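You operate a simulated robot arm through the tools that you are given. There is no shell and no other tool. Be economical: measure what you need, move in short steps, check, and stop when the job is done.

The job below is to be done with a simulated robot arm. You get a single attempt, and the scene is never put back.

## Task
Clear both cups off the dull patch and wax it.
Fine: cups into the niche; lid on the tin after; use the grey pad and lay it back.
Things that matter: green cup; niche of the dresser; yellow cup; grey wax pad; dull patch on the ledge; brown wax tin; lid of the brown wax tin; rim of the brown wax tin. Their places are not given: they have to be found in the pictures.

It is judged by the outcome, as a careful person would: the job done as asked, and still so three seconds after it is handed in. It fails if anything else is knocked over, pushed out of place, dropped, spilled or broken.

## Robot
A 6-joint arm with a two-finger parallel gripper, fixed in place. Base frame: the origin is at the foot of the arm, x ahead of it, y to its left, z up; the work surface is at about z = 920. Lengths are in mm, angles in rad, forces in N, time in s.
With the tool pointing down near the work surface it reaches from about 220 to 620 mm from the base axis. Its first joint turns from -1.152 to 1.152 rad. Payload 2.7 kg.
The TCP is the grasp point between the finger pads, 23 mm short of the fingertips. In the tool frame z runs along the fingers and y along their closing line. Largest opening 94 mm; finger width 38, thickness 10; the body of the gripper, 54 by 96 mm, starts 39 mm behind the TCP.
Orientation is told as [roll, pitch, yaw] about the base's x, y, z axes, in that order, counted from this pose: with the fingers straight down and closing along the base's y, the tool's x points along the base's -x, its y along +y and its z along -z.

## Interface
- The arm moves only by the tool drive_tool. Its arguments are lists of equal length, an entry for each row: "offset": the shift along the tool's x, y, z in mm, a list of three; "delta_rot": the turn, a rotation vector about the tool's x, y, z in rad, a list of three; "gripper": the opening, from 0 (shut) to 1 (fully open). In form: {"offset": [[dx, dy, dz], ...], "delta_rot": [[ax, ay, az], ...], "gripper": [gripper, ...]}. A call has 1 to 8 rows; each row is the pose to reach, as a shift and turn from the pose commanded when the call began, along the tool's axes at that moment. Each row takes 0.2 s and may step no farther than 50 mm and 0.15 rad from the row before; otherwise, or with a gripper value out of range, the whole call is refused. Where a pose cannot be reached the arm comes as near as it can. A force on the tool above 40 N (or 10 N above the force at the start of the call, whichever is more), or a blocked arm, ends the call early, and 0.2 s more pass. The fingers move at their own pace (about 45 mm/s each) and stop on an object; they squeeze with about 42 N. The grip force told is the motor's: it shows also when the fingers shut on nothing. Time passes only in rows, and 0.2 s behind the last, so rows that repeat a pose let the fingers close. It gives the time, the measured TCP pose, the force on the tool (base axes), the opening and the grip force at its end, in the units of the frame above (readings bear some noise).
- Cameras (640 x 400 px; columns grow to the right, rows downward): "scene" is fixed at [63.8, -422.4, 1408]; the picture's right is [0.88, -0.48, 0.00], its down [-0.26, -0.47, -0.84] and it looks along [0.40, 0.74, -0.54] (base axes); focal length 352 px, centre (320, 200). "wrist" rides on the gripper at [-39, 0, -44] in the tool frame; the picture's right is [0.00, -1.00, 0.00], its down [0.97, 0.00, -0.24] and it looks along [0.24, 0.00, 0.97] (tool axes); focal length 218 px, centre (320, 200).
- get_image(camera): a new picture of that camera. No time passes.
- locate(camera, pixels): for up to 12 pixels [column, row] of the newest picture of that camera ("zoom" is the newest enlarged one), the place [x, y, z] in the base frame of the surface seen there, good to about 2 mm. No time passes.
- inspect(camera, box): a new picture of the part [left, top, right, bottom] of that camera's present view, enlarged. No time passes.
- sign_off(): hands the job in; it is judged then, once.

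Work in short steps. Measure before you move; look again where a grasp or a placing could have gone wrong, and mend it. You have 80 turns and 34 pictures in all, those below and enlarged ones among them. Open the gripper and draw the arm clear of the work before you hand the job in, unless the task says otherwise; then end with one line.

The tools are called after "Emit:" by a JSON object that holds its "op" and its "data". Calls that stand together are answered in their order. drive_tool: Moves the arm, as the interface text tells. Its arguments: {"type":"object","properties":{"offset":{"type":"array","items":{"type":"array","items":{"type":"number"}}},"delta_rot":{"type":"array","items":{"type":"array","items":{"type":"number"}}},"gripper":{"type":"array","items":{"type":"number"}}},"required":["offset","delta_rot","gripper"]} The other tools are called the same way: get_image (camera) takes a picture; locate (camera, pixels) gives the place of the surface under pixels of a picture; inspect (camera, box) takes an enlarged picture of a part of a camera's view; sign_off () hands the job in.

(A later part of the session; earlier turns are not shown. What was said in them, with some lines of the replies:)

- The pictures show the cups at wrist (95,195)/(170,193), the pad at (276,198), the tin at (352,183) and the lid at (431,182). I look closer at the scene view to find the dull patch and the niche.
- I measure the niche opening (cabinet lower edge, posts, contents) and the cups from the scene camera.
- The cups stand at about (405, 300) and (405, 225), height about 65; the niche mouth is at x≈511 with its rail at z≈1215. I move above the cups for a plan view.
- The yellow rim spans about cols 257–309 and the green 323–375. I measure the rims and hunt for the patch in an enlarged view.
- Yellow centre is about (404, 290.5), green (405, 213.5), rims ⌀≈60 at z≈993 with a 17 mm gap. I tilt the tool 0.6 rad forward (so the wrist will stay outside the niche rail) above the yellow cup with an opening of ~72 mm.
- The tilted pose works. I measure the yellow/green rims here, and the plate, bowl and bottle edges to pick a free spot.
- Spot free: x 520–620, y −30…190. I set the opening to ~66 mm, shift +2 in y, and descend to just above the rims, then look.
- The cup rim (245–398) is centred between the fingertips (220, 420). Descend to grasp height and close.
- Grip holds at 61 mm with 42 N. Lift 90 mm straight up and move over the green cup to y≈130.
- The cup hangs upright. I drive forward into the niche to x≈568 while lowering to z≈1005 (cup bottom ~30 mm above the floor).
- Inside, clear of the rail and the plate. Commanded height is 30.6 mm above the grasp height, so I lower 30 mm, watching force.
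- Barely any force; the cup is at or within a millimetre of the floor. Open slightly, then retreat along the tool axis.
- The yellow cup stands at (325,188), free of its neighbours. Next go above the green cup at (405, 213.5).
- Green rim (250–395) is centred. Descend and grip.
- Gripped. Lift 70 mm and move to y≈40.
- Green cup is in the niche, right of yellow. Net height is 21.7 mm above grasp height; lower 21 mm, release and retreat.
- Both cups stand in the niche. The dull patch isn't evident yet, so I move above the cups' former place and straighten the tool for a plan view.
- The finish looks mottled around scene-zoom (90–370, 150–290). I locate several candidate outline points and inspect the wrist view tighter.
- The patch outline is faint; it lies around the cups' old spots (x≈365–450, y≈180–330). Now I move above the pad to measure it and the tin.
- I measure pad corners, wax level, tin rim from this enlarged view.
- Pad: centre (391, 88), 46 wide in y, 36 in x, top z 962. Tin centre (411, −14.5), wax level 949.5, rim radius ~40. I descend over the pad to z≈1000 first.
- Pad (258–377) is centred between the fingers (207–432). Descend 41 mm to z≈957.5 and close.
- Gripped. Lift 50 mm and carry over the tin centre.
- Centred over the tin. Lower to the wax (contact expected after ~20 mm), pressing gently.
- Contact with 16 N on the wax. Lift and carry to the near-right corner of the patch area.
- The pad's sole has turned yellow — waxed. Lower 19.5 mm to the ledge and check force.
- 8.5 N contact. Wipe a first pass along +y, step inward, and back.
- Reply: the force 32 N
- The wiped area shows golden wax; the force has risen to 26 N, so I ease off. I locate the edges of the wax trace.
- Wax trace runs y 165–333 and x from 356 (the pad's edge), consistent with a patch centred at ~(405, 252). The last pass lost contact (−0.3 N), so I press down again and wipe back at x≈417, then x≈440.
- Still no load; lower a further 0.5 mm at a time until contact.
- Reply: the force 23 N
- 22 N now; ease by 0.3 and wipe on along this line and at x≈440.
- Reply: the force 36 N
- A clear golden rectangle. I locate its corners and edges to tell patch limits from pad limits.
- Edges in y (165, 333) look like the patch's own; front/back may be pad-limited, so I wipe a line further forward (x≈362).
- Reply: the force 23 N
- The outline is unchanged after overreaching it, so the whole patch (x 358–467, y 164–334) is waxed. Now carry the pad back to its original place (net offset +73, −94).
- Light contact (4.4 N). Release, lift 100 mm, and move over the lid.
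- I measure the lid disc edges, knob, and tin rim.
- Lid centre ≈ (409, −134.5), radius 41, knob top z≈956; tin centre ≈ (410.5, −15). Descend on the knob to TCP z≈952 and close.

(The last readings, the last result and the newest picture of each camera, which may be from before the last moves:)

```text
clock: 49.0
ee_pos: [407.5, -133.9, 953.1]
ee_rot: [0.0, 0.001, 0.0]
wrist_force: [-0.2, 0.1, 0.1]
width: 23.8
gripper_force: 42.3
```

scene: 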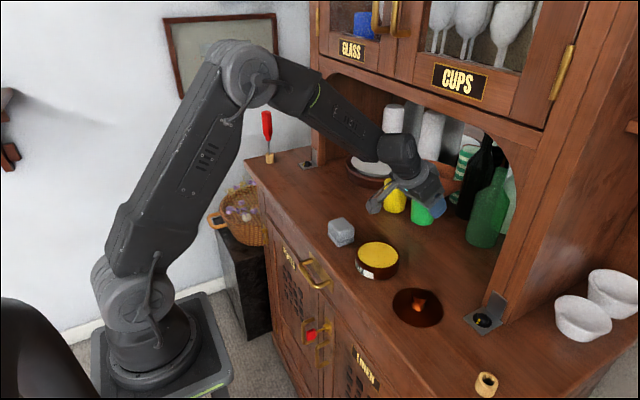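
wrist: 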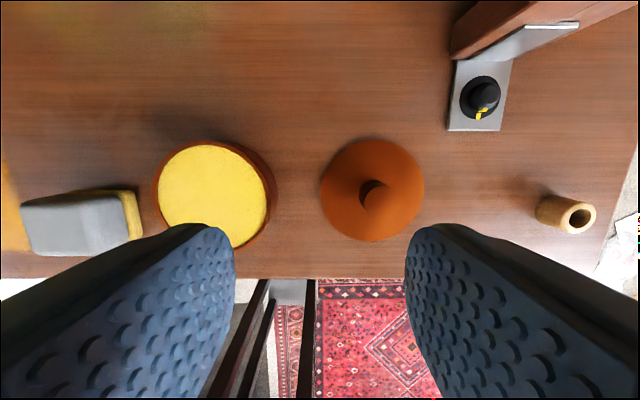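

Knob gripped (23.8 mm). Lift 55 mm and carry to above the tin.

Emit:
{"op": "drive_tool", "data": {"offset": [[0, 0, -20], [0, 0, -55], [-1, 40, -55], [-1, 80, -55], [-1, 119, -55], [-1, 119, -55]], "delta_rot": [[0, 0, 0], [0, 0, 0], [0, 0, 0], [0, 0, 0], [0, 0, 0], [0, 0, 0]], "gripper": [0.1, 0.1, 0.1, 0.1, 0.1, 0.1]}}

Emit:
{"op": "get_image", "data": {"camera": "wrist"}}

```text
clock: 50.4
ee_pos: [410.1, -13.4, 1008.9]
ee_rot: [-0.001, -0.001, 0.0]
wrist_force: [0.0, 0.3, -0.4]
width: 23.6
gripper_force: 42.5
```

```text
3 pictures are left
```

wrist: 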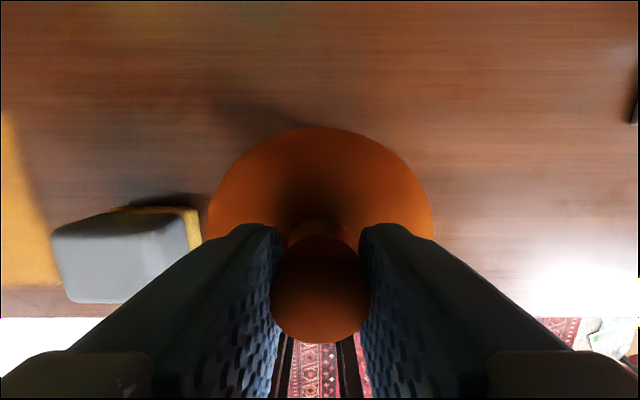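

The lid covers the tin from here; I measure its edges to align its centre with the tin's (410.5, −15).

Emit:
{"op": "locate", "data": {"camera": "wrist", "pixels": [[211, 215], [429, 215], [320, 130], [240, 165], [400, 165]]}}

Emit:
{"op": "inspect", "data": {"camera": "scene", "box": [320, 190, 480, 290]}}

```text
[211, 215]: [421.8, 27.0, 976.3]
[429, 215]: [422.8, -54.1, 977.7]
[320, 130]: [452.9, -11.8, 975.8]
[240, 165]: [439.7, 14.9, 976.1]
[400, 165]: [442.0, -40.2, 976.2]
```

```text
4.00 times, centred on (400, 240) of scene
```

zoom: 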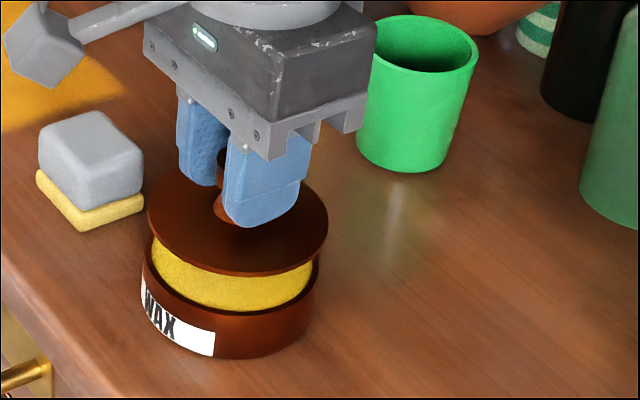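

Lid centre is (411, −13.5); shift −1.7 in y and −1 in x, then lower ~24 mm until it rests on the rim.

Emit:
{"op": "drive_tool", "data": {"offset": [[1, -1.7, 0], [1, -1.7, 12], [1, -1.7, 20], [1, -1.7, 23], [1, -1.7, 23]], "delta_rot": [[0, 0, 0], [0, 0, 0], [0, 0, 0], [0, 0, 0], [0, 0, 0]], "gripper": [0.1, 0.1, 0.1, 0.1, 0.1]}}

Emit:
{"op": "drive_tool", "data": {"offset": [[0, 0, 0.5], [0, 0, 1.0], [0, 0, 1.0]], "delta_rot": [[0, 0, 0], [0, 0, 0], [0, 0, 0]], "gripper": [0.1, 0.1, 0.1]}}

```text
clock: 51.6
ee_pos: [409.0, -17.4, 985.8]
ee_rot: [0.0, 0.0, 0.001]
wrist_force: [-0.7, 1.0, 4.4]
width: 23.3
gripper_force: 42.5
```

```text
clock: 52.4
ee_pos: [409.4, -16.2, 985.0]
ee_rot: [0.0, 0.0, -0.001]
wrist_force: [-2.4, 4.4, 7.9]
width: 23.3
gripper_force: 42.5
```

Lid rests on the rim (8 N). Open and lift straight up, then check.

Emit:
{"op": "drive_tool", "data": {"offset": [[0, 0, 0], [0, 0, 0], [0, 0, -20], [0, 0, -60], [0, 0, -110], [10, 0, -150], [20, 0, -180]], "delta_rot": [[0, 0, 0], [0, 0, 0], [0, 0, 0], [0, 0, 0], [0, 0, 0], [0, 0, 0], [0, 0, 0]], "gripper": [0.6, 0.6, 0.6, 0.6, 0.6, 0.6, 0.6]}}

Emit:
{"op": "inspect", "data": {"camera": "scene", "box": [240, 130, 480, 290]}}

```text
clock: 54.0
ee_pos: [390.4, -20.1, 1166.0]
ee_rot: [0.0, 0.0, 0.001]
wrist_force: [0.4, -0.1, -0.4]
width: 56.4
gripper_force: 0.1
```

```text
2.50 times, centred on (360, 210) of scene
```

zoom: 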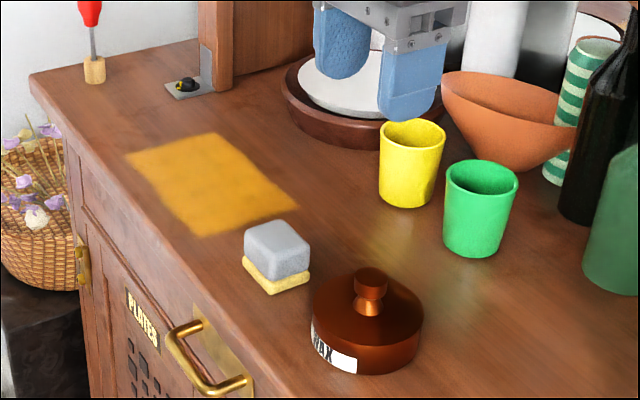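

The lid sits level on the tin, the pad is back in place, the patch is waxed, both cups stand in the niche, and the open gripper is well clear. I hand the job in.

Emit:
{"op": "sign_off", "data": {}}

```text
The job is handed in.
```

The job is handed in: both cups are in the niche, the dull patch is fully waxed, the grey pad is back in its place, and the lid is on the wax tin.
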